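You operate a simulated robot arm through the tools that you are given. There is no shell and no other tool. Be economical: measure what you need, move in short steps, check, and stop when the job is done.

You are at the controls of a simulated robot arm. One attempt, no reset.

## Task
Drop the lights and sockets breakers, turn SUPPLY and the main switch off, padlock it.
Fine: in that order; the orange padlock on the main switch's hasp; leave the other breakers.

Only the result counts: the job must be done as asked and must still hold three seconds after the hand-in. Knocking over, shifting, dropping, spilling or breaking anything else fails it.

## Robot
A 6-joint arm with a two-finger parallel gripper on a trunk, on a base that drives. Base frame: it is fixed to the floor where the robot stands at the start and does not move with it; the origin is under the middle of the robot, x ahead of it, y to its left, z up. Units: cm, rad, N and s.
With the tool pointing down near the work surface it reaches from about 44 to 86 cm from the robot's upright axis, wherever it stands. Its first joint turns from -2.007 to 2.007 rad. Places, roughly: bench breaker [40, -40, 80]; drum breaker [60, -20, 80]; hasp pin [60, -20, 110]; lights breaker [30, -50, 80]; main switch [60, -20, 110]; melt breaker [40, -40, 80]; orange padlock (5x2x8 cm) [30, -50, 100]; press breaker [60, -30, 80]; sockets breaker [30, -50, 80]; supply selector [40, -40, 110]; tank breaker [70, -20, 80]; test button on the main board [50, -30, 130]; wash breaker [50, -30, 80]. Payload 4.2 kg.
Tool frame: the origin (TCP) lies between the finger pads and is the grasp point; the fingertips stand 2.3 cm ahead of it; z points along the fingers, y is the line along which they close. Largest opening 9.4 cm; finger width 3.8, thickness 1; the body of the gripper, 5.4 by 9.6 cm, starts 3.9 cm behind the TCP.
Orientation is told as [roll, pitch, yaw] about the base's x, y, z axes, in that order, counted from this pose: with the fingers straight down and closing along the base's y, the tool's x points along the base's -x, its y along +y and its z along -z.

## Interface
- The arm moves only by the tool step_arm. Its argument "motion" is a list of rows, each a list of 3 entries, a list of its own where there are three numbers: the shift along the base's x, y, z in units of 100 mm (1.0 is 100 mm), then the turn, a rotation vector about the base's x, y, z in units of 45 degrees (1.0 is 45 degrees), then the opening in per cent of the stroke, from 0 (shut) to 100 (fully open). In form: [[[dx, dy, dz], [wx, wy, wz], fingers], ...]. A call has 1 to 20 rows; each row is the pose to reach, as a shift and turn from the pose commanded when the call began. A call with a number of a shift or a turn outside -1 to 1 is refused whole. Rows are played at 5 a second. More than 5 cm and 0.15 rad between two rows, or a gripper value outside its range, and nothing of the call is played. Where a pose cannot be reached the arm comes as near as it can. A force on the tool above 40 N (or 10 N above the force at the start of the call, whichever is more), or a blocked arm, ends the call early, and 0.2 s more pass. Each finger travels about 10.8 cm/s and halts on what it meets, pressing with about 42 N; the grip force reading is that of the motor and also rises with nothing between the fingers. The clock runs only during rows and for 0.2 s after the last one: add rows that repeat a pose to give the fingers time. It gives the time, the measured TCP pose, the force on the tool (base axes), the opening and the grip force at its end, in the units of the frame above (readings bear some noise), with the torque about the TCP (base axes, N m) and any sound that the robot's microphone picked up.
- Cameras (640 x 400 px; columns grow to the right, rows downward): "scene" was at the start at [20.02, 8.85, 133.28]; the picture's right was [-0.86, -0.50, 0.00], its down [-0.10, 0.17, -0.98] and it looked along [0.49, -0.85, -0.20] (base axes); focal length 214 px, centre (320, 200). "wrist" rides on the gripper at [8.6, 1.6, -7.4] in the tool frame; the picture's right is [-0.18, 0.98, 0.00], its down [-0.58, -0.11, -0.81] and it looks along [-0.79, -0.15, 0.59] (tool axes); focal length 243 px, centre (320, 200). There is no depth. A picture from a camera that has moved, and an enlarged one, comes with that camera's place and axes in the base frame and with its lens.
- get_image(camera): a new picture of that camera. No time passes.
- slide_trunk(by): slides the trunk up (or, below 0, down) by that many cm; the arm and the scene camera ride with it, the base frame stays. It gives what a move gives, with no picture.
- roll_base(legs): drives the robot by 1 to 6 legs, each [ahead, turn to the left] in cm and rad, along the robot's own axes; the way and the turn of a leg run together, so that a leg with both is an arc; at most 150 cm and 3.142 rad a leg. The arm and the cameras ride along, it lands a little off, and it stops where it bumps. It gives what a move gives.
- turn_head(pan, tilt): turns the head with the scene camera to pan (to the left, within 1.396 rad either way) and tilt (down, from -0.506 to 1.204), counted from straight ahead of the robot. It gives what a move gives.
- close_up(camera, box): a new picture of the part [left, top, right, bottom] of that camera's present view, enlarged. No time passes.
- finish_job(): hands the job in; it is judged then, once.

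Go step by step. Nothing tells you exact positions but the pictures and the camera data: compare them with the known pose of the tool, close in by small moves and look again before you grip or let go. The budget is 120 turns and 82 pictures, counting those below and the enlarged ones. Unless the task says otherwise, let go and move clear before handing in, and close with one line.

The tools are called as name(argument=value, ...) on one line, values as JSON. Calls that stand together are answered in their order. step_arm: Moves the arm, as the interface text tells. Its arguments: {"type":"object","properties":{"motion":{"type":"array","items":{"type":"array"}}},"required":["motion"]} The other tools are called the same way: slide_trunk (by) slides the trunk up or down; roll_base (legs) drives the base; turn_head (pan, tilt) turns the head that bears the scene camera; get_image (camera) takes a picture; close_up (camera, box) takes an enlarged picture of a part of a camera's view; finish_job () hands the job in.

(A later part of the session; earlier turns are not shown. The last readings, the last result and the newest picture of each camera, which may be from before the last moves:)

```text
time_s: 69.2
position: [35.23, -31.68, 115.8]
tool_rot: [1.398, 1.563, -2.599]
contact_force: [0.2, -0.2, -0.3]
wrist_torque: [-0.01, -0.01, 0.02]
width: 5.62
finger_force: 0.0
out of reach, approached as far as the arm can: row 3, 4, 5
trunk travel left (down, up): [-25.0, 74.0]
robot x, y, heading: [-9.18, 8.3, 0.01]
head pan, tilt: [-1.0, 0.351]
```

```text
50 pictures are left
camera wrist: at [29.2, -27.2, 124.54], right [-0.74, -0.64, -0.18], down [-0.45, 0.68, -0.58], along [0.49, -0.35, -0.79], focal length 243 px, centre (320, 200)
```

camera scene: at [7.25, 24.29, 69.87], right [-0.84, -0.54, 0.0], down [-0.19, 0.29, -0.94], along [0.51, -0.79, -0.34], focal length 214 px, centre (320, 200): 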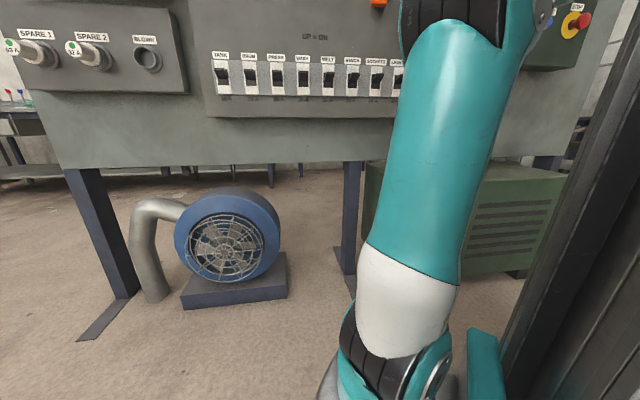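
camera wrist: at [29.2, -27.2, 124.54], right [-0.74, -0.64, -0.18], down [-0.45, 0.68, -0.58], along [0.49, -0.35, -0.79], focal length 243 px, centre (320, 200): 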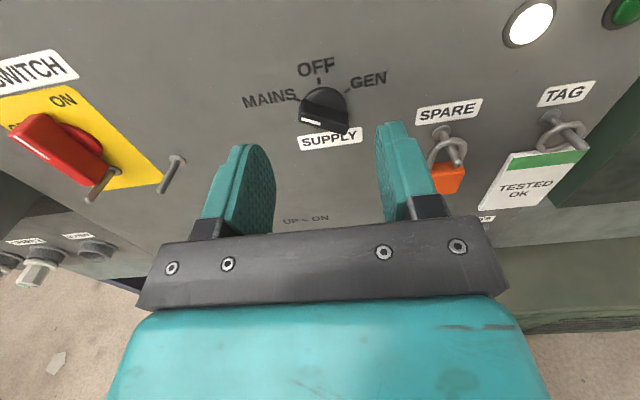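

The selector is dead ahead and points at MAINS. I'll zoom in to read the knob's shape and angle.

close_up(camera="wrist", box=[230, 40, 420, 160])

close_up(camera="wrist", box=[0, 40, 200, 220])

slide_trunk(by=-8)

get_image(camera="wrist")

```text
3.33 times, centred on (325, 100) of wrist
camera zoom: at [29.2, -27.2, 124.54], right [-0.74, -0.64, -0.18], down [-0.45, 0.68, -0.58], along [0.49, -0.35, -0.79], focal length 809 px, centre (303, 533)
```

zoom: 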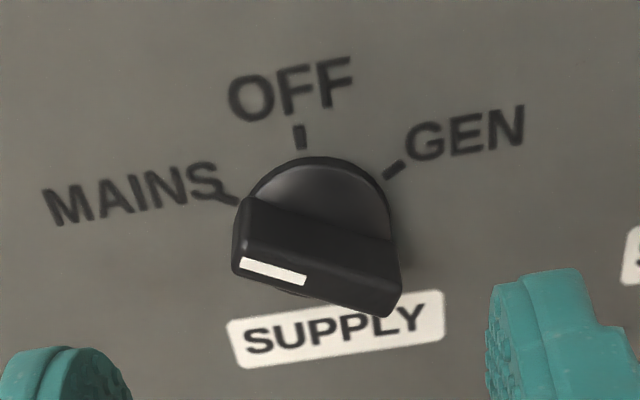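

```text
2.22 times, centred on (100, 130) of wrist
camera zoom: at [29.2, -27.2, 124.54], right [-0.74, -0.64, -0.18], down [-0.45, 0.68, -0.58], along [0.49, -0.35, -0.79], focal length 539 px, centre (809, 356)
```

zoom: 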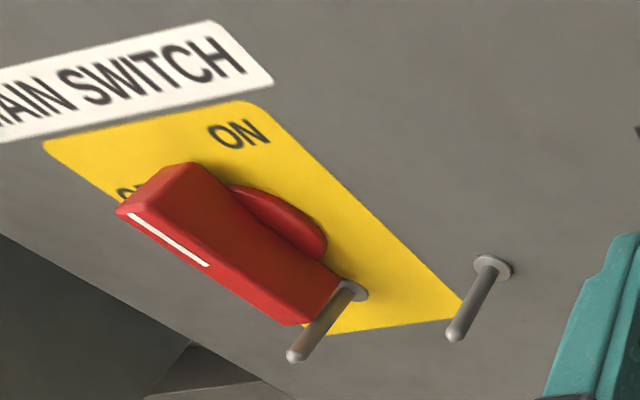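

```text
time_s: 70.3
position: [35.18, -31.62, 107.89]
tool_rot: [1.387, 1.563, -2.612]
contact_force: [0.3, 0.6, -0.5]
wrist_torque: [0.03, 0.02, 0.02]
width: 5.67
finger_force: 0.1
trunk travel left (down, up): [-17.0, 82.0]
robot x, y, heading: [-8.99, 7.63, 0.008]
head pan, tilt: [-1.0, 0.351]
```

```text
47 pictures are left
camera wrist: at [29.2, -27.22, 116.54], right [-0.74, -0.64, -0.18], down [-0.45, 0.68, -0.58], along [0.49, -0.35, -0.79], focal length 243 px, centre (320, 200)
```

wrist: 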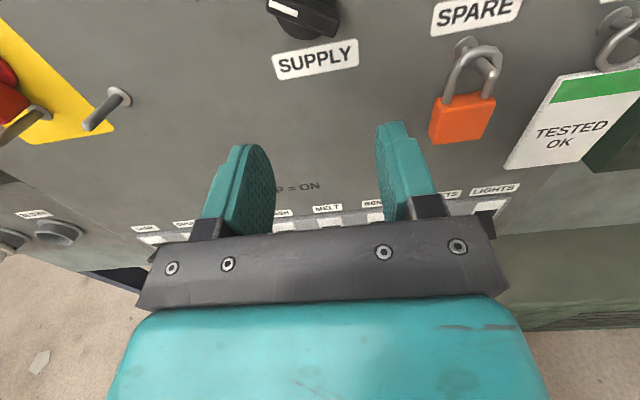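

The knob's bar points at MAINS, 60° left of OFF, with its axis near (43.9,-41.2,111.6) on the board. I'll roll the gripper 59° counter-clockwise to straddle the bar and come up 9 cm in front.

step_arm(motion=[[[0.05, -0.05, 0.1], [-0.106, 0.125, 0], 60], [[0.1, -0.1, 0.2], [-0.212, 0.25, 0], 60], [[0.15, -0.15, 0.3], [-0.319, 0.374, 0], 60], [[0.2, -0.2, 0.37], [-0.425, 0.499, 0], 60], [[0.288, -0.271, 0.37], [-0.531, 0.624, 0], 60], [[0.288, -0.271, 0.37], [-0.638, 0.748, 0], 60], [[0.288, -0.271, 0.37], [-0.744, 0.873, 0], 60], [[0.288, -0.271, 0.37], [-0.85, 0.998, 0], 60], [[0.288, -0.271, 0.37], [-0.85, 0.998, 0], 60]])

get_image(camera="wrist")

```text
time_s: 72.3
position: [33.57, -32.97, 115.32]
tool_rot: [1.535, 0.606, -2.447]
contact_force: [0.1, 0.0, 0.0]
wrist_torque: [-0.01, 0.03, 0.01]
width: 5.59
finger_force: 0.0
out of reach, approached as far as the arm can: row 1, 2, 3, 4, 5, 6, 7, 8, 9
trunk travel left (down, up): [-17.0, 82.0]
robot x, y, heading: [-9.37, 8.35, 0.005]
head pan, tilt: [-1.0, 0.351]
```

```text
46 pictures are left
camera wrist: at [33.45, -23.55, 121.75], right [-0.52, -0.48, 0.7], down [-0.85, 0.34, -0.4], along [-0.05, -0.81, -0.59], focal length 243 px, centre (320, 200)
```

wrist: 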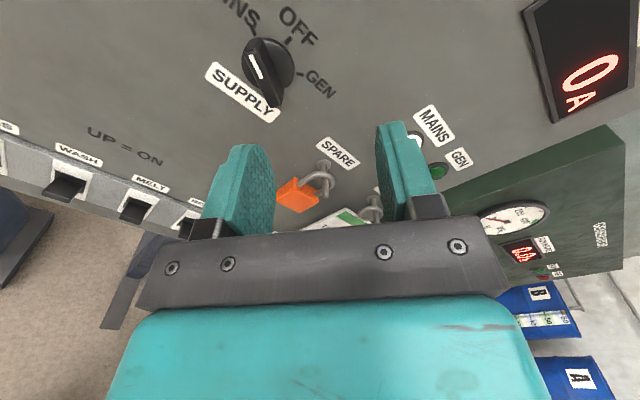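

The roll pushed the arm off its lower limit again (too high, a bit sideways). I'll lower the trunk 10 cm to give it room, then move to the pre-grip point.

slide_trunk(by=-10)

step_arm(motion=[[[0.15, -0.05, 0.3], [0, 0, 0], 60], [[0.3, -0.1, 0.62], [0, 0, 0], 60], [[0.45, -0.14, 0.62], [0, 0, 0], 60], [[0.45, -0.14, 0.62], [0, 0, 0], 60]])

get_image(camera="wrist")

```text
time_s: 73.7
position: [33.6, -33.11, 105.36]
tool_rot: [1.535, 0.607, -2.445]
contact_force: [0.3, -1.1, -0.1]
wrist_torque: [0.02, 0.01, 0.03]
width: 5.62
finger_force: 0.1
trunk travel left (down, up): [-7.0, 92.0]
robot x, y, heading: [-9.45, 7.89, 0.007]
head pan, tilt: [-1.0, 0.351]
```

```text
time_s: 74.7
position: [33.52, -32.97, 105.34]
tool_rot: [1.536, 0.609, -2.447]
contact_force: [-0.3, -0.3, 0.5]
wrist_torque: [0.01, 0.01, -0.05]
width: 5.65
finger_force: 0.0
out of reach, approached as far as the arm can: row 1, 2, 3, 4
trunk travel left (down, up): [-7.0, 92.0]
robot x, y, heading: [-9.12, 8.05, 0.001]
head pan, tilt: [-1.0, 0.351]
```

```text
45 pictures are left
camera wrist: at [33.45, -23.56, 111.77], right [-0.52, -0.48, 0.7], down [-0.85, 0.34, -0.4], along [-0.05, -0.81, -0.59], focal length 243 px, centre (320, 200)
```

wrist: 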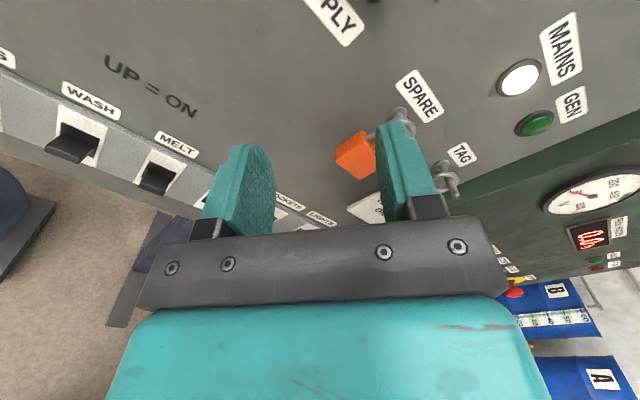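

The arm is stuck; the roll joint seems to be at its limit in that direction. The other way round (120° clockwise) gives the same closing line with room to turn the knob, so I'll roll back and past level.

step_arm(motion=[[[0, 0, 0], [0.106, -0.125, 0], 60], [[0, 0, 0], [0.212, -0.25, 0], 60], [[0, 0, 0], [0.319, -0.374, 0], 60], [[0, 0, 0], [0.425, -0.499, 0], 60], [[0, 0, 0], [0.531, -0.624, 0], 60], [[0, 0, 0], [0.638, -0.748, 0], 60], [[0, 0, 0], [0.744, -0.873, 0], 60], [[0, 0, 0], [0.85, -0.998, 0], 60]])

step_arm(motion=[[[0, 0, 0], [0.106, -0.125, 0], 60], [[0, 0, 0], [0.212, -0.25, 0], 60], [[0, 0, 0], [0.319, -0.374, 0], 60], [[0, 0, 0], [0.425, -0.499, 0], 60], [[0, 0, 0], [0.531, -0.624, 0], 60], [[0, 0, 0], [0.638, -0.748, 0], 60], [[0, 0, 0], [0.744, -0.873, 0], 60], [[0, 0, 0], [0.85, -0.998, 0], 60]])

step_arm(motion=[[[0, 0, 0], [0.106, -0.125, 0], 60], [[0, 0, 0], [0.212, -0.25, 0], 60], [[0, 0, 0], [0.319, -0.374, 0], 60], [[0, 0, 0], [0.425, -0.499, 0], 60], [[0, 0, 0], [0.531, -0.624, 0], 60], [[0, 0, 0], [0.638, -0.748, 0], 60], [[0, 0, 0], [0.744, -0.873, 0], 60], [[0, 0, 0], [0.85, -0.998, 0], 60]])

get_image(camera="wrist")

```text
time_s: 76.5
position: [33.53, -32.84, 105.67]
tool_rot: [-1.424, 1.501, 0.88]
contact_force: [0.0, -0.3, -0.2]
wrist_torque: [-0.02, 0.04, 0.02]
width: 5.65
finger_force: 0.2
out of reach, approached as far as the arm can: row 7, 8
trunk travel left (down, up): [-7.0, 92.0]
robot x, y, heading: [-9.29, 8.02, 0.007]
head pan, tilt: [-1.0, 0.351]
```

```text
time_s: 78.2
position: [33.26, -32.95, 106.39]
tool_rot: [-1.593, 0.473, 0.717]
contact_force: [0.1, -0.2, -0.3]
wrist_torque: [-0.02, 0.01, -0.01]
width: 5.63
finger_force: 0.0
out of reach, approached as far as the arm can: row 3, 4, 5, 6, 7, 8
trunk travel left (down, up): [-7.0, 92.0]
robot x, y, heading: [-9.0, 8.04, 0.001]
head pan, tilt: [-1.0, 0.351]
```

```text
time_s: 80.0
position: [33.32, -33.22, 106.91]
tool_rot: [-1.597, -0.555, 0.713]
contact_force: [1.0, -0.1, 0.0]
wrist_torque: [-0.01, 0.0, 0.04]
width: 5.63
finger_force: 0.2
out of reach, approached as far as the arm can: row 4, 5, 6, 7, 8
trunk travel left (down, up): [-7.0, 92.0]
robot x, y, heading: [-9.2, 8.12, 0.007]
head pan, tilt: [-1.0, 0.351]
```

```text
44 pictures are left
camera wrist: at [23.52, -31.84, 100.73], right [0.53, 0.42, -0.74], down [-0.19, 0.91, 0.38], along [0.83, -0.06, 0.56], focal length 243 px, centre (320, 200)
```

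wrist: 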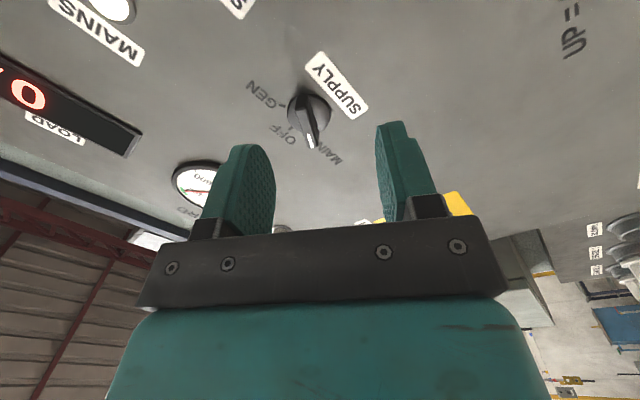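

Rolled correctly; the closing line now crosses the knob's bar. I'll move to 9 cm in front of the knob's axis.

step_arm(motion=[[[0.15, -0.04, 0.15], [0, 0, 0], 60], [[0.3, -0.08, 0.3], [0, 0, 0], 60], [[0.474, -0.111, 0.47], [0, 0, 0], 60], [[0.474, -0.111, 0.47], [0, 0, 0], 60]])

get_image(camera="wrist")

```text
time_s: 81.0
position: [37.15, -34.09, 109.28]
tool_rot: [-1.605, -0.555, 0.714]
contact_force: [0.3, 1.5, -0.2]
wrist_torque: [-0.01, 0.01, 0.02]
width: 5.63
finger_force: 0.2
out of reach, approached as far as the arm can: row 2, 3, 4
trunk travel left (down, up): [-7.0, 92.0]
robot x, y, heading: [-9.66, 8.02, 0.006]
head pan, tilt: [-1.0, 0.351]
```

```text
43 pictures are left
camera wrist: at [27.46, -32.87, 103.09], right [0.53, 0.42, -0.74], down [-0.19, 0.91, 0.38], along [0.83, -0.06, 0.56], focal length 243 px, centre (320, 200)
```

wrist: 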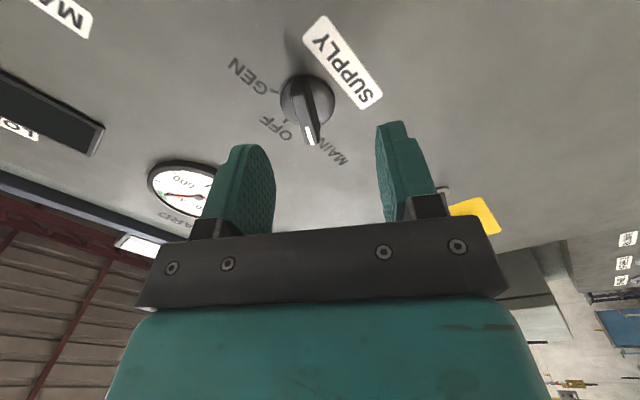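

Now it's the upper limit, so I'll raise the trunk 11 cm and come down to the knob's axis.

slide_trunk(by=11)

step_arm(motion=[[[0.03, -0.01, -0.3], [0, 0, 0], 60], [[0.06, -0.02, -0.6], [0, 0, 0], 60], [[0.091, -0.024, -0.87], [0, 0, 0], 60], [[0.091, -0.024, -0.87], [0, 0, 0], 60]])

get_image(camera="wrist")

```text
time_s: 82.5
position: [37.1, -34.17, 120.32]
tool_rot: [-1.604, -0.553, 0.715]
contact_force: [-0.1, -0.1, 1.5]
wrist_torque: [-0.04, 0.0, 0.0]
width: 5.64
finger_force: 0.2
trunk travel left (down, up): [-18.0, 81.0]
robot x, y, heading: [-9.14, 7.96, 0.004]
head pan, tilt: [-1.0, 0.351]
```

```text
time_s: 83.5
position: [36.67, -35.57, 118.4]
tool_rot: [-1.603, -0.55, 0.715]
contact_force: [0.4, 0.7, -0.7]
wrist_torque: [0.01, 0.0, 0.02]
width: 5.62
finger_force: 0.1
out of reach, approached as far as the arm can: row 1, 2, 3, 4
trunk travel left (down, up): [-18.0, 81.0]
robot x, y, heading: [-9.33, 8.12, 0.007]
head pan, tilt: [-1.0, 0.351]
```

```text
42 pictures are left
camera wrist: at [26.89, -34.19, 112.17], right [0.53, 0.42, -0.74], down [-0.19, 0.91, 0.38], along [0.83, -0.06, 0.56], focal length 243 px, centre (320, 200)
```

wrist: 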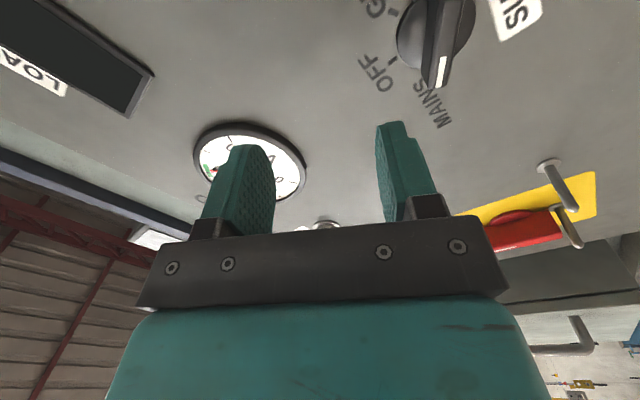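

The usable height band seems to depend on roll, so I'll test the camera-below orientation (a further 60° clockwise) and see how low it can go.

step_arm(motion=[[[0, 0, 0], [0.106, -0.125, 0], 60], [[0, 0, 0], [0.212, -0.25, 0], 60], [[0, 0, 0], [0.319, -0.374, 0], 60], [[0, 0, 0], [0.425, -0.499, 0], 60], [[0, 0, 0], [0.531, -0.624, 0], 60], [[0, 0, 0], [0.638, -0.748, 0], 60], [[0, 0, 0], [0.744, -0.873, 0], 60], [[0, 0, 0], [0.85, -0.998, 0], 60]])

step_arm(motion=[[[0.05, 0.05, -0.3], [0, 0, 0], 60], [[0.1, 0.1, -0.6], [0, 0, 0], 60], [[0.15, 0.13, -0.8], [0, 0, 0], 60], [[0.15, 0.13, -0.8], [0, 0, 0], 60]])

get_image(camera="wrist")

```text
time_s: 85.3
position: [36.56, -35.38, 118.3]
tool_rot: [2.028, -1.553, -2.919]
contact_force: [-0.1, 0.0, 0.2]
wrist_torque: [0.02, 0.02, 0.01]
width: 5.65
finger_force: 0.1
trunk travel left (down, up): [-18.0, 81.0]
robot x, y, heading: [-9.43, 7.81, 0.005]
head pan, tilt: [-1.0, 0.351]
```

```text
time_s: 86.3
position: [35.92, -35.9, 117.82]
tool_rot: [1.977, -1.555, -2.867]
contact_force: [0.4, -0.5, -0.1]
wrist_torque: [-0.03, 0.01, -0.03]
width: 5.64
finger_force: 0.0
out of reach, approached as far as the arm can: row 1, 2, 3, 4
trunk travel left (down, up): [-18.0, 81.0]
robot x, y, heading: [-9.11, 8.06, 0.002]
head pan, tilt: [-1.0, 0.351]
```

```text
41 pictures are left
camera wrist: at [32.78, -29.15, 109.12], right [0.76, 0.62, 0.2], down [-0.6, 0.56, 0.58], along [0.24, -0.56, 0.79], focal length 243 px, centre (320, 200)
```

wrist: 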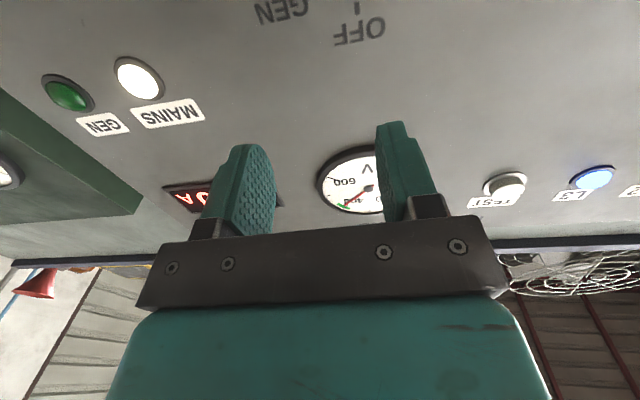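

Still limited at nearly the same height, so the arm posture itself is probably odd. I'll look at it with the scene camera.

get_image(camera="scene")

```text
40 pictures are left
camera scene: at [11.02, 19.8, 84.87], right [-0.84, -0.55, 0.0], down [-0.19, 0.29, -0.94], along [0.51, -0.79, -0.34], focal length 214 px, centre (320, 200)
```

scene: 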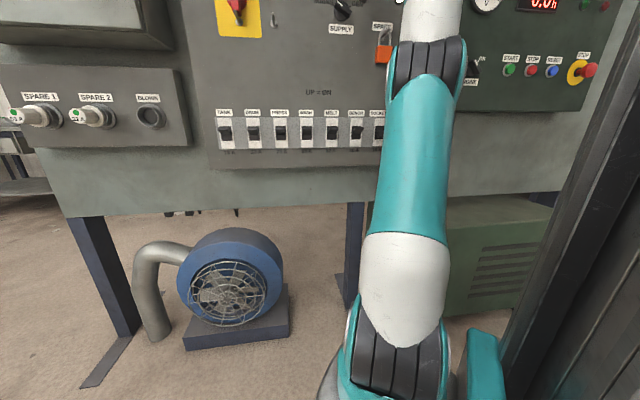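

The picture explains it: the arm is stretched nearly straight upward, so all those limits were full extension, and the solver struggles to re-bend the elbow. I'll command a pull-back toward the shoulder, holding the target over many rows so it can unfold.

step_arm(motion=[[[-0.15, 0.2, -0.3], [0, 0, 0], 60], [[-0.3, 0.38, -0.5], [0, 0, 0], 60], [[-0.3, 0.38, -0.9], [0, 0, 0], 60], [[-0.3, 0.38, -0.9], [0, 0, 0], 60], [[-0.3, 0.38, -0.9], [0, 0, 0], 60], [[-0.3, 0.38, -0.9], [0, 0, 0], 60], [[-0.3, 0.38, -0.9], [0, 0, 0], 60], [[-0.3, 0.38, -0.9], [0, 0, 0], 60], [[-0.3, 0.38, -0.9], [0, 0, 0], 60], [[-0.3, 0.38, -0.9], [0, 0, 0], 60]])

get_image(camera="scene")

```text
time_s: 88.5
position: [32.26, -33.47, 117.37]
tool_rot: [1.981, -1.556, -2.875]
contact_force: [-0.6, 0.4, 0.1]
wrist_torque: [0.01, -0.06, 0.03]
width: 5.65
finger_force: 0.0
out of reach, approached as far as the arm can: row 1, 2, 3, 4, 5, 6, 7, 8, 9, 10
trunk travel left (down, up): [-18.0, 81.0]
robot x, y, heading: [-9.15, 8.04, 0.006]
head pan, tilt: [-1.0, 0.351]
```

```text
39 pictures are left
camera scene: at [11.02, 19.8, 84.87], right [-0.84, -0.55, 0.0], down [-0.19, 0.29, -0.94], along [0.51, -0.79, -0.34], focal length 214 px, centre (320, 200)
```

scene: 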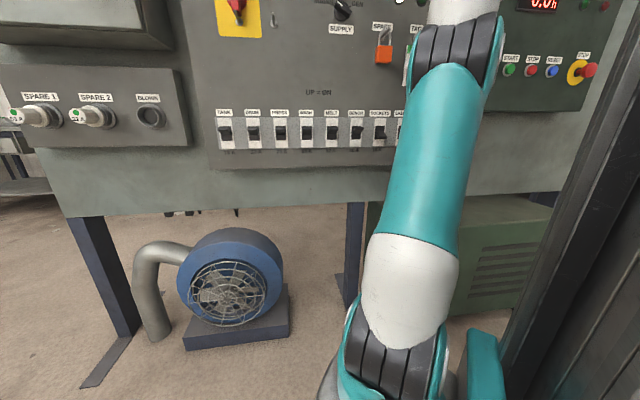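

I'll look higher to see the elbow, forearm and wrist.

turn_head(pan=-1.15, tilt=-0.4)

get_image(camera="scene")

```text
time_s: 89.6
position: [32.33, -33.4, 117.38]
tool_rot: [1.98, -1.557, -2.872]
contact_force: [0.1, 0.0, -0.9]
wrist_torque: [-0.03, 0.01, 0.02]
width: 5.67
finger_force: 0.0
trunk travel left (down, up): [-18.0, 81.0]
robot x, y, heading: [-8.72, 8.42, 0.004]
head pan, tilt: [-1.15, -0.4]
```

```text
38 pictures are left
camera scene: at [8.97, 20.94, 91.41], right [-0.91, -0.41, 0.0], down [0.16, -0.35, -0.92], along [0.38, -0.84, 0.39], focal length 214 px, centre (320, 200)
```

scene: 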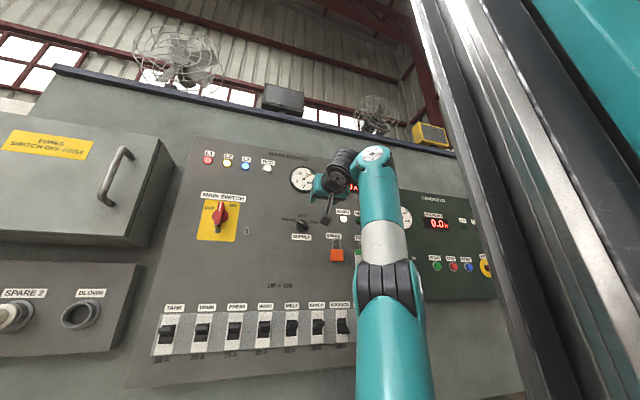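

The upper arm and forearm are in line: straight elbow. I'll command a pure pull toward the shoulder with many repeats to break out of it.

step_arm(motion=[[[0.0, 0.1, -0.3], [0, 0, 0], 60], [[0.0, 0.2, -0.6], [0, 0, 0], 60], [[0.0, 0.35, -0.95], [0, 0, 0], 60], [[0.0, 0.35, -0.95], [0, 0, 0], 60], [[0.0, 0.35, -0.95], [0, 0, 0], 60], [[0.0, 0.35, -0.95], [0, 0, 0], 60], [[0.0, 0.35, -0.95], [0, 0, 0], 60], [[0.0, 0.35, -0.95], [0, 0, 0], 60], [[0.0, 0.35, -0.95], [0, 0, 0], 60], [[0.0, 0.35, -0.95], [0, 0, 0], 60], [[0.0, 0.35, -0.95], [0, 0, 0], 60], [[0.0, 0.35, -0.95], [0, 0, 0], 60], [[0.0, 0.35, -0.95], [0, 0, 0], 60], [[0.0, 0.35, -0.95], [0, 0, 0], 60], [[0.0, 0.35, -0.95], [0, 0, 0], 60], [[0.0, 0.35, -0.95], [0, 0, 0], 60]])

get_image(camera="scene")

```text
time_s: 93.0
position: [31.35, -32.67, 117.3]
tool_rot: [1.982, -1.557, -2.878]
contact_force: [-0.1, 0.3, 0.5]
wrist_torque: [0.0, 0.02, -0.01]
width: 5.64
finger_force: 0.1
out of reach, approached as far as the arm can: row 1, 2, 3, 4, 5, 6, 7, 8, 9, 10, 11, 12, 13, 14, 15, 16
trunk travel left (down, up): [-18.0, 81.0]
robot x, y, heading: [-9.52, 8.22, 0.008]
head pan, tilt: [-1.15, -0.4]
```

```text
37 pictures are left
camera scene: at [8.97, 20.95, 91.42], right [-0.91, -0.41, 0.0], down [0.16, -0.35, -0.92], along [0.38, -0.84, 0.39], focal length 214 px, centre (320, 200)
```

scene: 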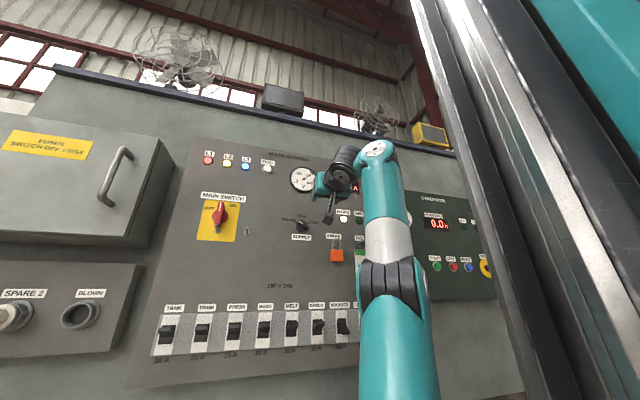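

It's really locked in this elbow branch. Tilting the tool down (which worked well at the breakers) should force the elbow over to the other side; I'll tilt 45° down and then pull in.

step_arm(motion=[[[0, 0, 0], [0.12, 0.1, 0], 60], [[0, 0, 0], [0.24, 0.2, 0], 60], [[0, 0, 0], [0.36, 0.3, 0], 60], [[0, 0, 0], [0.48, 0.4, 0], 60], [[0, 0, 0], [0.6, 0.5, 0], 60], [[0, 0, 0], [0.72, 0.6, 0], 60], [[0, 0.1, -0.2], [0.763, 0.647, 0], 60], [[0, 0.2, -0.4], [0.763, 0.647, 0], 60], [[0, 0.2, -0.6], [0.763, 0.647, 0], 60], [[0, 0.2, -0.6], [0.763, 0.647, 0], 60]])

get_image(camera="scene")

```text
time_s: 95.2
position: [31.89, -28.95, 99.38]
tool_rot: [-0.014, -0.796, -0.886]
contact_force: [-0.6, 0.2, -0.6]
wrist_torque: [-0.02, -0.02, -0.03]
width: 5.65
finger_force: 0.1
out of reach, approached as far as the arm can: row 1, 2, 3, 4, 5, 6, 7, 8, 9, 10
trunk travel left (down, up): [-18.0, 81.0]
robot x, y, heading: [-9.32, 8.08, 0.01]
head pan, tilt: [-1.15, -0.4]
```

```text
36 pictures are left
camera scene: at [8.97, 20.95, 91.42], right [-0.91, -0.41, 0.0], down [0.16, -0.35, -0.92], along [0.38, -0.84, 0.39], focal length 214 px, centre (320, 200)
```

scene: 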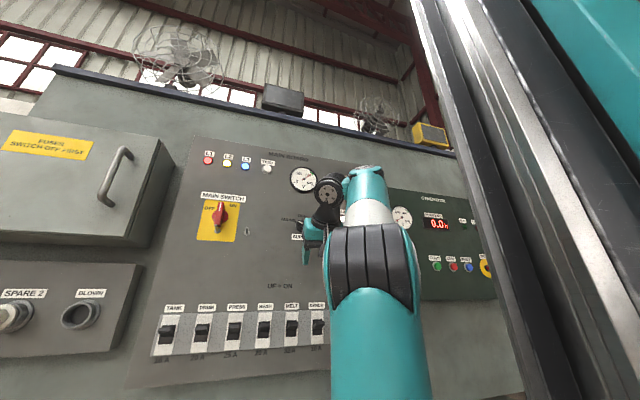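

The elbow has swapped back to the good side. I'll now raise the tool while levelling to about 8° tilt and approach the knob's standoff.

step_arm(motion=[[[0.1, -0.08, 0.3], [-0.06, -0.05, 0], 60], [[0.2, -0.16, 0.6], [-0.12, -0.1, 0], 60], [[0.3, -0.25, 0.9], [-0.22, -0.186, 0], 60], [[0.4, -0.33, 1.0], [-0.33, -0.28, 0], 60], [[0.5, -0.42, 1.0], [-0.44, -0.373, 0], 60], [[0.6, -0.5, 1.0], [-0.54, -0.458, 0], 60], [[0.6, -0.5, 1.0], [-0.627, -0.532, 0], 60], [[0.6, -0.5, 1.0], [-0.627, -0.532, 0], 60]])

get_image(camera="wrist")

```text
time_s: 97.0
position: [37.79, -33.95, 109.27]
tool_rot: [0.069, -1.44, -0.963]
contact_force: [0.1, -0.3, -0.1]
wrist_torque: [0.01, -0.02, 0.01]
width: 5.64
finger_force: 0.2
out of reach, approached as far as the arm can: row 1, 2, 3
trunk travel left (down, up): [-18.0, 81.0]
robot x, y, heading: [-9.06, 7.77, 0.002]
head pan, tilt: [-1.15, -0.4]
```

```text
35 pictures are left
camera wrist: at [33.87, -26.33, 101.64], right [0.78, 0.59, 0.19], down [-0.54, 0.49, 0.68], along [0.31, -0.64, 0.71], focal length 243 px, centre (320, 200)
```

wrist: 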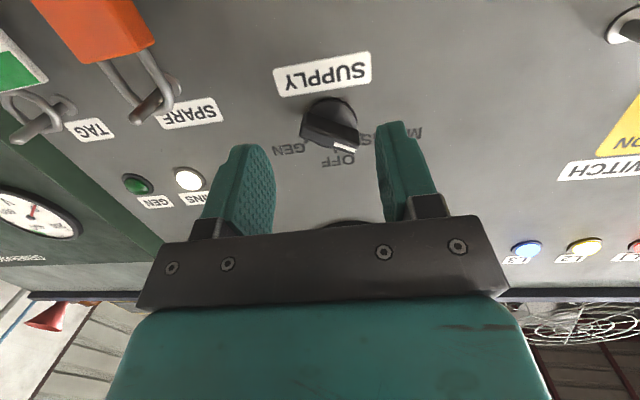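

Back in a flexible posture, level within 8°, right under the knob's axis. Now I'll roll 58° counter-clockwise about the tool's own axis and lift 2.3 cm to line up with the bar.

step_arm(motion=[[[0, 0, 0.05], [-0.1, 0.1245, 0.021], 60], [[0, 0, 0.1], [-0.2, 0.249, 0.042], 60], [[0, 0, 0.15], [-0.3, 0.3735, 0.064], 60], [[0, 0, 0.2], [-0.4, 0.498, 0.085], 60], [[0.03, -0.04, 0.23], [-0.498, 0.622, 0.106], 60], [[0.03, -0.04, 0.23], [-0.598, 0.747, 0.128], 60], [[0.03, -0.04, 0.23], [-0.698, 0.871, 0.149], 60], [[0.03, -0.04, 0.23], [-0.797, 0.996, 0.17], 60], [[0.03, -0.04, 0.23], [-0.797, 0.996, 0.17], 60]])

get_image(camera="wrist")

```text
time_s: 99.0
position: [38.12, -34.36, 111.48]
tool_rot: [-1.412, -0.562, 0.591]
contact_force: [0.3, -0.6, -0.3]
wrist_torque: [-0.01, 0.01, -0.02]
width: 5.62
finger_force: 0.0
trunk travel left (down, up): [-18.0, 81.0]
robot x, y, heading: [-9.53, 8.27, 0.008]
head pan, tilt: [-1.15, -0.4]
```

```text
34 pictures are left
camera wrist: at [28.02, -32.05, 106.5], right [0.47, 0.5, -0.72], down [-0.13, 0.85, 0.51], along [0.87, -0.15, 0.47], focal length 243 px, centre (320, 200)
```

wrist: 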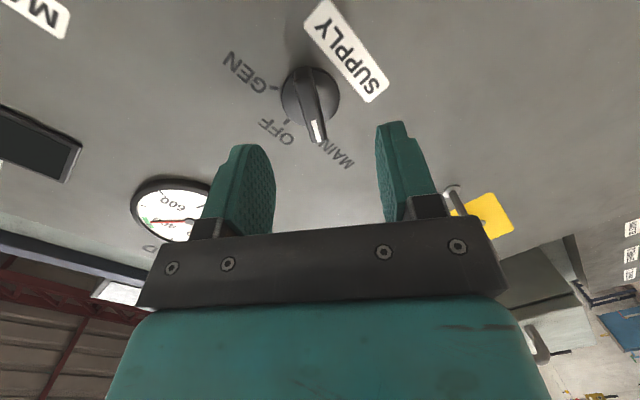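

Clean and aligned. I'll advance so the fingertips straddle the bar about 1 cm off the board.

step_arm(motion=[[[0.12, -0.14, 0.03], [0, 0, 0], 60], [[0.24, -0.28, 0.034], [0, 0, 0], 60], [[0.3, -0.36, 0.034], [0, 0, 0], 60], [[0.356, -0.425, 0.034], [0, 0, 0], 60], [[0.356, -0.425, 0.034], [0, 0, 0], 60]])

get_image(camera="wrist")

```text
time_s: 100.2
position: [41.63, -38.54, 111.97]
tool_rot: [-1.412, -0.564, 0.591]
contact_force: [-0.1, 0.4, 0.1]
wrist_torque: [0.02, 0.01, -0.01]
width: 5.63
finger_force: 0.1
trunk travel left (down, up): [-18.0, 81.0]
robot x, y, heading: [-8.89, 8.4, 0.009]
head pan, tilt: [-1.15, -0.4]
```

```text
33 pictures are left
camera wrist: at [31.62, -36.25, 106.85], right [0.47, 0.5, -0.72], down [-0.13, 0.85, 0.51], along [0.87, -0.15, 0.47], focal length 243 px, centre (320, 200)
```

wrist: 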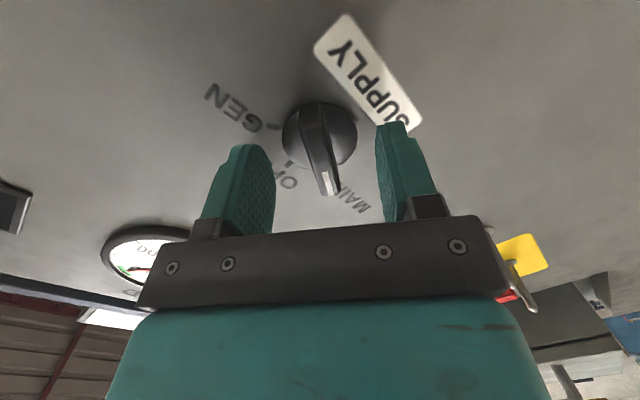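

The bar sits between the pads. I'll close on it and turn it clockwise about the knob axis.

step_arm(motion=[[[0, 0, 0], [0, 0, 0], 30], [[0, 0, 0], [0, 0, 0], 0], [[0, 0, 0], [0, 0, 0], 0]])

step_arm(motion=[[[0, 0, 0], [0.106, -0.125, 0], 0], [[0, 0, 0], [0.212, -0.25, 0], 0], [[0, 0, 0], [0.319, -0.374, 0], 0], [[0, 0, 0], [0.425, -0.499, 0], 0], [[0, 0, 0], [0.531, -0.624, 0], 0], [[0, 0, 0], [0.638, -0.748, 0], 0], [[0, 0, 0], [0.744, -0.873, 0], 0], [[0, 0, 0], [0.85, -0.998, 0], 0], [[0, 0, 0], [0.85, -0.998, 0], 0]])

get_image(camera="wrist")

```text
time_s: 101.0
position: [41.74, -38.41, 111.68]
tool_rot: [-1.411, -0.562, 0.59]
contact_force: [-1.5, 10.7, -13.5]
wrist_torque: [-0.36, -0.38, -0.05]
width: 1.29
finger_force: 44.7
trunk travel left (down, up): [-18.0, 81.0]
robot x, y, heading: [-9.31, 8.38, 0.005]
head pan, tilt: [-1.15, -0.4]
```

```text
time_s: 103.0
position: [41.55, -38.7, 111.8]
tool_rot: [0.375, -1.467, -1.145]
contact_force: [-15.9, -0.9, -12.2]
wrist_torque: [0.82, 0.8, -0.87]
width: 1.27
finger_force: 44.9
trunk travel left (down, up): [-18.0, 81.0]
robot x, y, heading: [-9.08, 8.04, 0.005]
head pan, tilt: [-1.15, -0.4]
```

```text
32 pictures are left
camera wrist: at [37.02, -31.66, 103.9], right [0.69, 0.69, 0.22], down [-0.63, 0.43, 0.65], along [0.35, -0.59, 0.73], focal length 243 px, centre (320, 200)
```

wrist: 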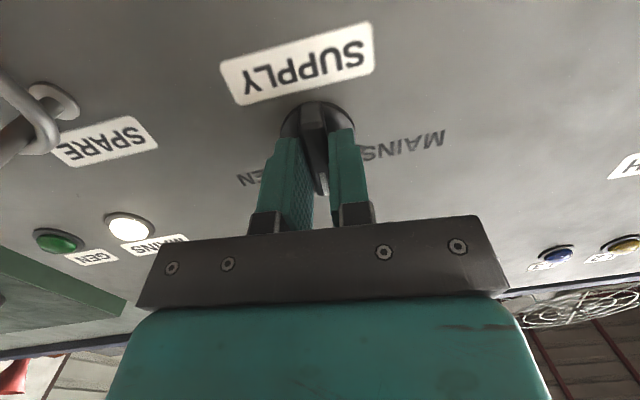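

The knob has turned to about OFF. I'll release, back off 8 cm and check.

step_arm(motion=[[[0, 0, 0], [0, 0, 0], 30], [[0, 0, 0], [0, 0, 0], 60], [[0, 0, 0], [0, 0, 0], 60], [[-0.26, 0.3, 0], [0, 0, 0], 60], [[-0.52, 0.61, 0], [0, 0, 0], 60]])

get_image(camera="wrist")

```text
time_s: 104.2
position: [36.49, -32.47, 111.81]
tool_rot: [0.353, -1.47, -1.122]
contact_force: [-0.4, -1.0, 0.3]
wrist_torque: [-0.01, -0.02, 0.0]
width: 5.64
finger_force: 0.0
trunk travel left (down, up): [-18.0, 81.0]
robot x, y, heading: [-9.21, 7.7, 0.006]
head pan, tilt: [-1.15, -0.4]
```

```text
31 pictures are left
camera wrist: at [31.87, -25.53, 103.94], right [0.69, 0.69, 0.22], down [-0.63, 0.43, 0.65], along [0.36, -0.59, 0.73], focal length 243 px, centre (320, 200)
```

wrist: 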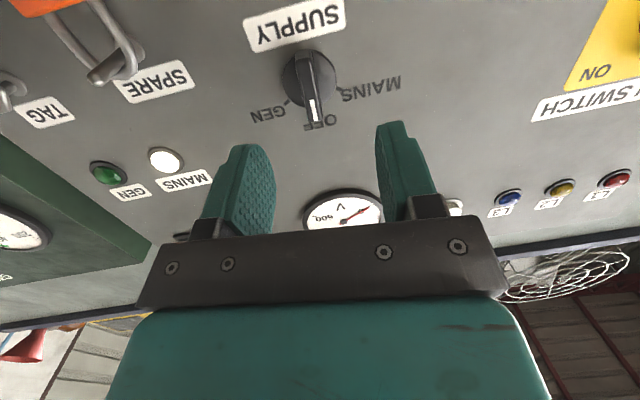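

close_up(camera="wrist", box=[230, 0, 410, 140])

```text
2.86 times, centred on (320, 70) of wrist
camera zoom: at [31.87, -25.53, 103.94], right [0.69, 0.69, 0.22], down [-0.63, 0.43, 0.65], along [0.36, -0.59, 0.73], focal length 693 px, centre (320, 571)
```

zoom: 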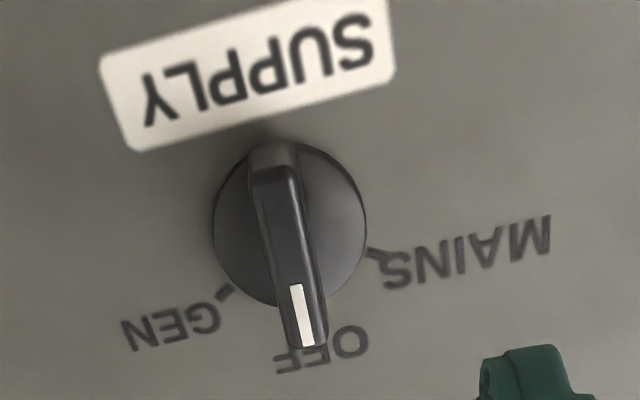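

SUPPLY points at OFF. Next the main switch, about 25 cm to the left; I'll raise the trunk a little for reach and move over with the yaw corrected.

slide_trunk(by=8)

step_arm(motion=[[[0.2, 0.35, -0.1], [0, 0, -0.04], 60], [[0.45, 0.6, -0.2], [0, 0, -0.08], 60], [[0.7, 0.82, -0.3], [0, 0, -0.13], 60], [[0.95, 0.95, -0.4], [0, 0, -0.13], 60]])

step_arm(motion=[[[0.3, 0.25, -0.1], [0, 0, 0], 60], [[0.6, 0.5, -0.2], [0, 0, 0], 60], [[0.9, 0.7, -0.4], [0, 0, 0], 60], [[0.9, 0.7, -0.4], [0, 0, 0], 60]])

get_image(camera="wrist")

```text
time_s: 105.3
position: [36.53, -32.59, 119.75]
tool_rot: [0.353, -1.473, -1.117]
contact_force: [0.1, -0.5, 0.7]
wrist_torque: [-0.03, -0.05, -0.01]
width: 5.65
finger_force: 0.1
trunk travel left (down, up): [-26.0, 73.0]
robot x, y, heading: [-9.12, 8.27, 0.005]
head pan, tilt: [-1.15, -0.4]
```

```text
time_s: 106.3
position: [45.87, -23.17, 115.84]
tool_rot: [0.347, -1.471, -1.216]
contact_force: [1.0, -0.7, -0.7]
wrist_torque: [0.01, 0.0, 0.01]
width: 5.65
finger_force: 0.1
trunk travel left (down, up): [-26.0, 73.0]
robot x, y, heading: [-9.28, 8.35, 0.004]
head pan, tilt: [-1.15, -0.4]
```

```text
time_s: 107.3
position: [55.03, -15.99, 112.07]
tool_rot: [0.358, -1.472, -1.227]
contact_force: [-0.7, 0.1, 1.0]
wrist_torque: [-0.02, 0.0, 0.04]
width: 5.63
finger_force: 0.0
trunk travel left (down, up): [-26.0, 73.0]
robot x, y, heading: [-9.21, 8.26, 0.001]
head pan, tilt: [-1.15, -0.4]
```

```text
29 pictures are left
camera wrist: at [51.19, -8.64, 104.13], right [0.76, 0.62, 0.22], down [-0.58, 0.49, 0.65], along [0.29, -0.62, 0.73], focal length 243 px, centre (320, 200)
```

wrist: 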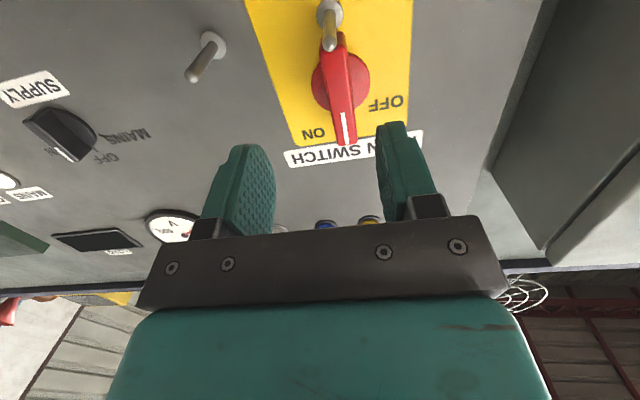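

close_up(camera="wrist", box=[170, 0, 430, 170])

```text
2.35 times, centred on (300, 85) of wrist
camera zoom: at [51.19, -8.64, 104.13], right [0.76, 0.62, 0.22], down [-0.58, 0.49, 0.65], along [0.29, -0.62, 0.73], focal length 571 px, centre (367, 471)
```

zoom: 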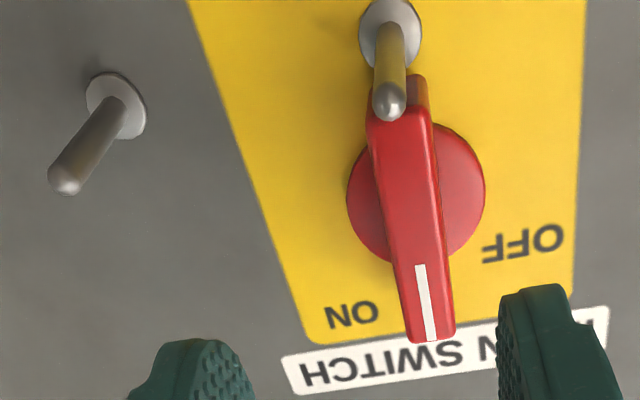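

The yellow plate has its own pin just below the handle (the hasp pin, near z=108); the other pin on the gray is separate. The handle's axis is near (63.6,-24.4,112.1), so I'll move in to straddle the handle.

step_arm(motion=[[[0.16, -0.05, 0.03], [0, 0, 0], 60], [[0.32, -0.22, 0.03], [0, 0, 0], 60], [[0.45, -0.37, 0.03], [0, 0, 0], 60], [[0.57, -0.5, 0.03], [0, 0, 0], 60], [[0.57, -0.5, 0.03], [0, 0, 0], 60]])

get_image(camera="wrist")

```text
time_s: 108.5
position: [60.73, -21.04, 112.21]
tool_rot: [0.35, -1.471, -1.221]
contact_force: [-0.7, 0.4, 0.6]
wrist_torque: [0.02, 0.01, 0.0]
width: 5.63
finger_force: 0.1
trunk travel left (down, up): [-26.0, 73.0]
robot x, y, heading: [-9.48, 8.35, 0.005]
head pan, tilt: [-1.15, -0.4]
```

```text
27 pictures are left
camera wrist: at [56.83, -13.64, 104.34], right [0.76, 0.62, 0.22], down [-0.58, 0.49, 0.65], along [0.29, -0.62, 0.73], focal length 243 px, centre (320, 200)
```

wrist: 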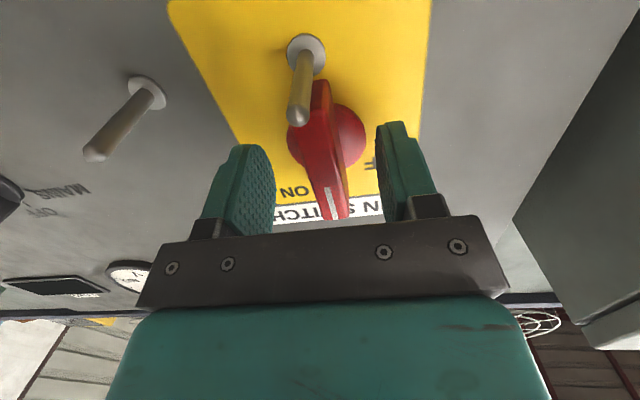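

Handle is between the pads. Close and turn counter-clockwise toward OFF.

step_arm(motion=[[[0, 0, 0], [0, 0, 0], 30], [[0, 0, 0], [0, 0, 0], 0], [[0, 0, 0], [0, 0, 0], 0]])

step_arm(motion=[[[0, 0, 0], [-0.106, 0.125, 0], 0], [[0, 0, 0], [-0.212, 0.25, 0], 0], [[0, 0, 0], [-0.319, 0.374, 0], 0], [[0, 0, 0], [-0.425, 0.499, 0], 0], [[0, 0, 0], [-0.531, 0.624, 0], 0], [[0, 0, 0], [-0.638, 0.748, 0], 0], [[0, 0, 0], [-0.744, 0.873, 0], 0], [[0, 0, 0], [-0.85, 0.998, 0], 0], [[0, 0, 0], [-0.85, 0.998, 0], 0]])

get_image(camera="wrist")

```text
time_s: 109.3
position: [60.88, -20.86, 112.31]
tool_rot: [0.324, -1.472, -1.189]
contact_force: [12.0, 1.3, 5.3]
wrist_torque: [-1.42, 1.14, 1.07]
width: 1.8
finger_force: 44.8
trunk travel left (down, up): [-26.0, 73.0]
robot x, y, heading: [-9.21, 8.27, 0.006]
head pan, tilt: [-1.15, -0.4]
```

```text
time_s: 111.3
position: [60.54, -20.99, 112.29]
tool_rot: [-1.519, -0.572, 0.596]
contact_force: [14.4, -11.1, 26.6]
wrist_torque: [0.18, 0.12, 0.59]
width: 1.73
finger_force: 45.0
trunk travel left (down, up): [-26.0, 73.0]
robot x, y, heading: [-9.33, 7.88, 0.005]
head pan, tilt: [-1.15, -0.4]
```

```text
26 pictures are left
camera wrist: at [50.91, -18.63, 106.55], right [0.54, 0.43, -0.72], down [-0.11, 0.89, 0.44], along [0.83, -0.16, 0.53], focal length 243 px, centre (320, 200)
```

wrist: 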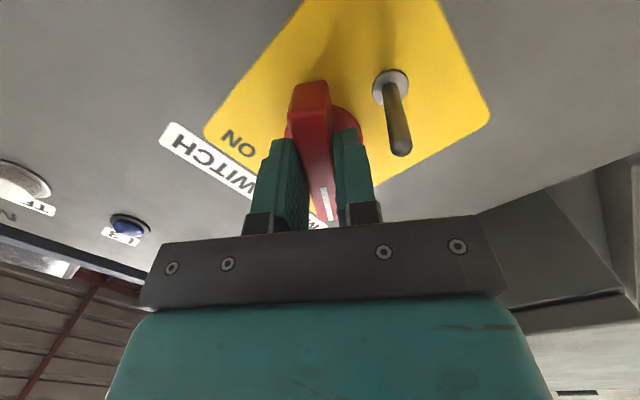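

Turned about 59° with the handle following. I'll continue the last 31°, easing up slightly to relieve the side force.

step_arm(motion=[[[0, 0, 0.02], [-0.09, 0.106, 0], 0], [[0, 0, 0.03], [-0.18, 0.212, 0], 0], [[0, 0, 0.03], [-0.27, 0.318, 0], 0], [[0, 0, 0.03], [-0.36, 0.424, 0], 0], [[0, 0, 0.03], [-0.446, 0.526, 0], 0], [[0, 0, 0.03], [-0.446, 0.526, 0], 0]])

get_image(camera="wrist")

```text
time_s: 112.7
position: [60.64, -20.98, 112.44]
tool_rot: [-1.572, -0.033, 0.609]
contact_force: [-10.4, 1.0, 4.0]
wrist_torque: [0.29, 0.31, -1.32]
width: 1.68
finger_force: 45.5
trunk travel left (down, up): [-26.0, 73.0]
robot x, y, heading: [-9.17, 8.56, 0.009]
head pan, tilt: [-1.15, -0.4]
```

```text
25 pictures are left
camera wrist: at [49.23, -20.0, 110.53], right [0.18, 0.12, -0.98], down [0.01, 0.99, 0.13], along [0.98, -0.03, 0.18], focal length 243 px, centre (320, 200)
```

wrist: 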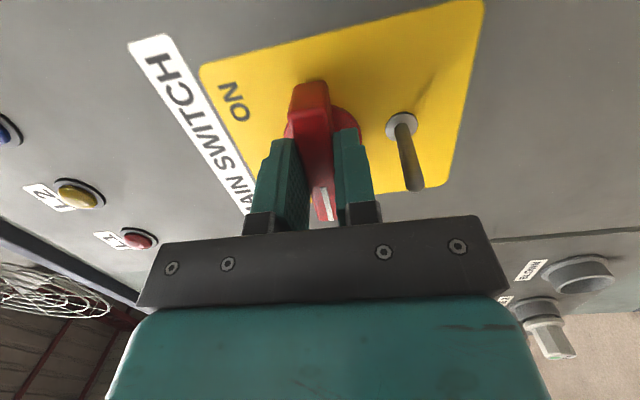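

The handle is horizontal at OFF. I'll open only partway (the pin is close below), back off and check.

step_arm(motion=[[[0, 0, 0], [0, 0, 0], 32], [[0, 0, 0], [0, 0, 0], 32], [[-0.2, 0.24, 0], [0, 0, 0], 32], [[-0.45, 0.53, 0], [0, 0, 0], 32], [[-0.65, 0.76, 0], [0, 0, 0], 32]])

get_image(camera="wrist")

```text
time_s: 113.9
position: [54.09, -13.49, 112.5]
tool_rot: [-1.572, -0.034, 0.611]
contact_force: [0.1, 0.4, 0.5]
wrist_torque: [0.06, 0.01, 0.02]
width: 3.0
finger_force: 0.0
trunk travel left (down, up): [-26.0, 73.0]
robot x, y, heading: [-9.24, 8.19, 0.003]
head pan, tilt: [-1.15, -0.4]
```

```text
24 pictures are left
camera wrist: at [42.83, -12.37, 110.5], right [0.18, 0.12, -0.98], down [0.01, 0.99, 0.13], along [0.98, -0.03, 0.18], focal length 243 px, centre (320, 200)
```

wrist: 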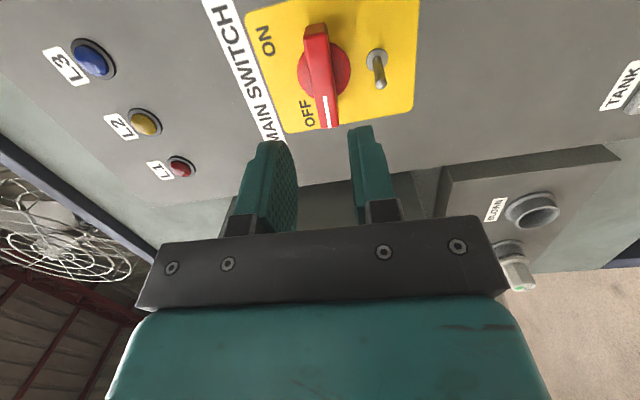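

Main switch is OFF. Now the padlock: I'll fix the yaw, move right along the board at a safe distance and roll to camera-above on the way.

step_arm(motion=[[[-0.3, -0.25, 0.15], [0, 0, 0.04], 60], [[-0.6, -0.5, 0.3], [0, 0, 0.08], 80], [[-0.95, -0.81, 0.5], [0, 0, 0.122], 80]])

step_arm(motion=[[[-0.15, -0.13, 0], [-0.108, 0.127, 0], 80], [[-0.3, -0.26, 0], [-0.216, 0.254, 0], 80], [[-0.48, -0.41, 0], [-0.324, 0.382, 0], 80], [[-0.64, -0.55, 0], [-0.431, 0.509, 0], 80], [[-0.8, -0.68, 0], [-0.539, 0.636, 0], 80], [[-0.95, -0.81, 0], [-0.647, 0.763, 0], 80]])

step_arm(motion=[[[-0.15, -0.13, 0], [-0.108, 0.127, 0], 80], [[-0.3, -0.26, 0], [-0.216, 0.254, 0], 80], [[-0.48, -0.41, 0], [-0.324, 0.382, 0], 80], [[-0.64, -0.55, 0], [-0.431, 0.509, 0], 80], [[-0.8, -0.68, 0], [-0.539, 0.636, 0], 80], [[-0.95, -0.81, 0], [-0.647, 0.763, 0], 80]])

slide_trunk(by=-12)

get_image(camera="wrist")

```text
refused: row 3 steps farther than a row can; nothing moved
```

```text
time_s: 115.3
position: [44.73, -21.48, 112.55]
tool_rot: [-1.662, 0.751, 0.578]
contact_force: [0.2, -0.5, -0.3]
wrist_torque: [0.02, -0.01, 0.02]
width: 7.5
finger_force: 0.1
trunk travel left (down, up): [-26.0, 73.0]
robot x, y, heading: [-9.51, 8.03, 0.004]
head pan, tilt: [-1.15, -0.4]
```

```text
time_s: 116.7
position: [35.68, -33.67, 114.75]
tool_rot: [-2.721, 1.473, -0.435]
contact_force: [-0.2, 0.0, 0.3]
wrist_torque: [-0.01, -0.04, 0.01]
width: 7.51
finger_force: 0.0
out of reach, approached as far as the arm can: row 1, 2, 3, 4, 5, 6
trunk travel left (down, up): [-26.0, 73.0]
robot x, y, heading: [-9.31, 8.35, 0.004]
head pan, tilt: [-1.15, -0.4]
```

```text
time_s: 118.2
position: [35.59, -33.7, 102.85]
tool_rot: [-2.707, 1.472, -0.423]
contact_force: [-0.4, -0.2, 0.1]
wrist_torque: [0.01, -0.03, 0.02]
width: 7.52
finger_force: 0.0
trunk travel left (down, up): [-14.0, 85.0]
robot x, y, heading: [-9.15, 8.42, 0.006]
head pan, tilt: [-1.15, -0.4]
```

```text
23 pictures are left
camera wrist: at [28.87, -28.84, 110.61], right [-0.73, -0.65, -0.22], down [-0.39, 0.66, -0.65], along [0.57, -0.38, -0.73], focal length 243 px, centre (320, 200)
```

wrist: 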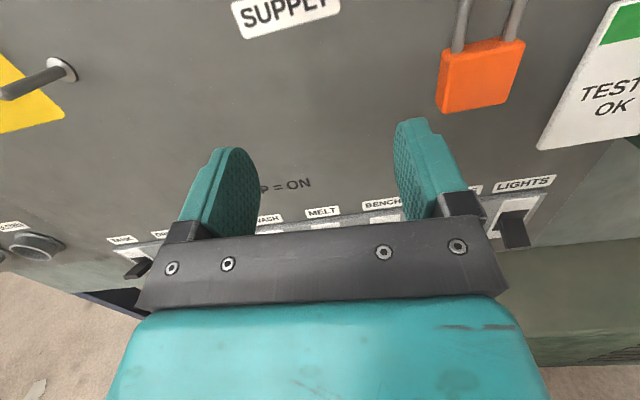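

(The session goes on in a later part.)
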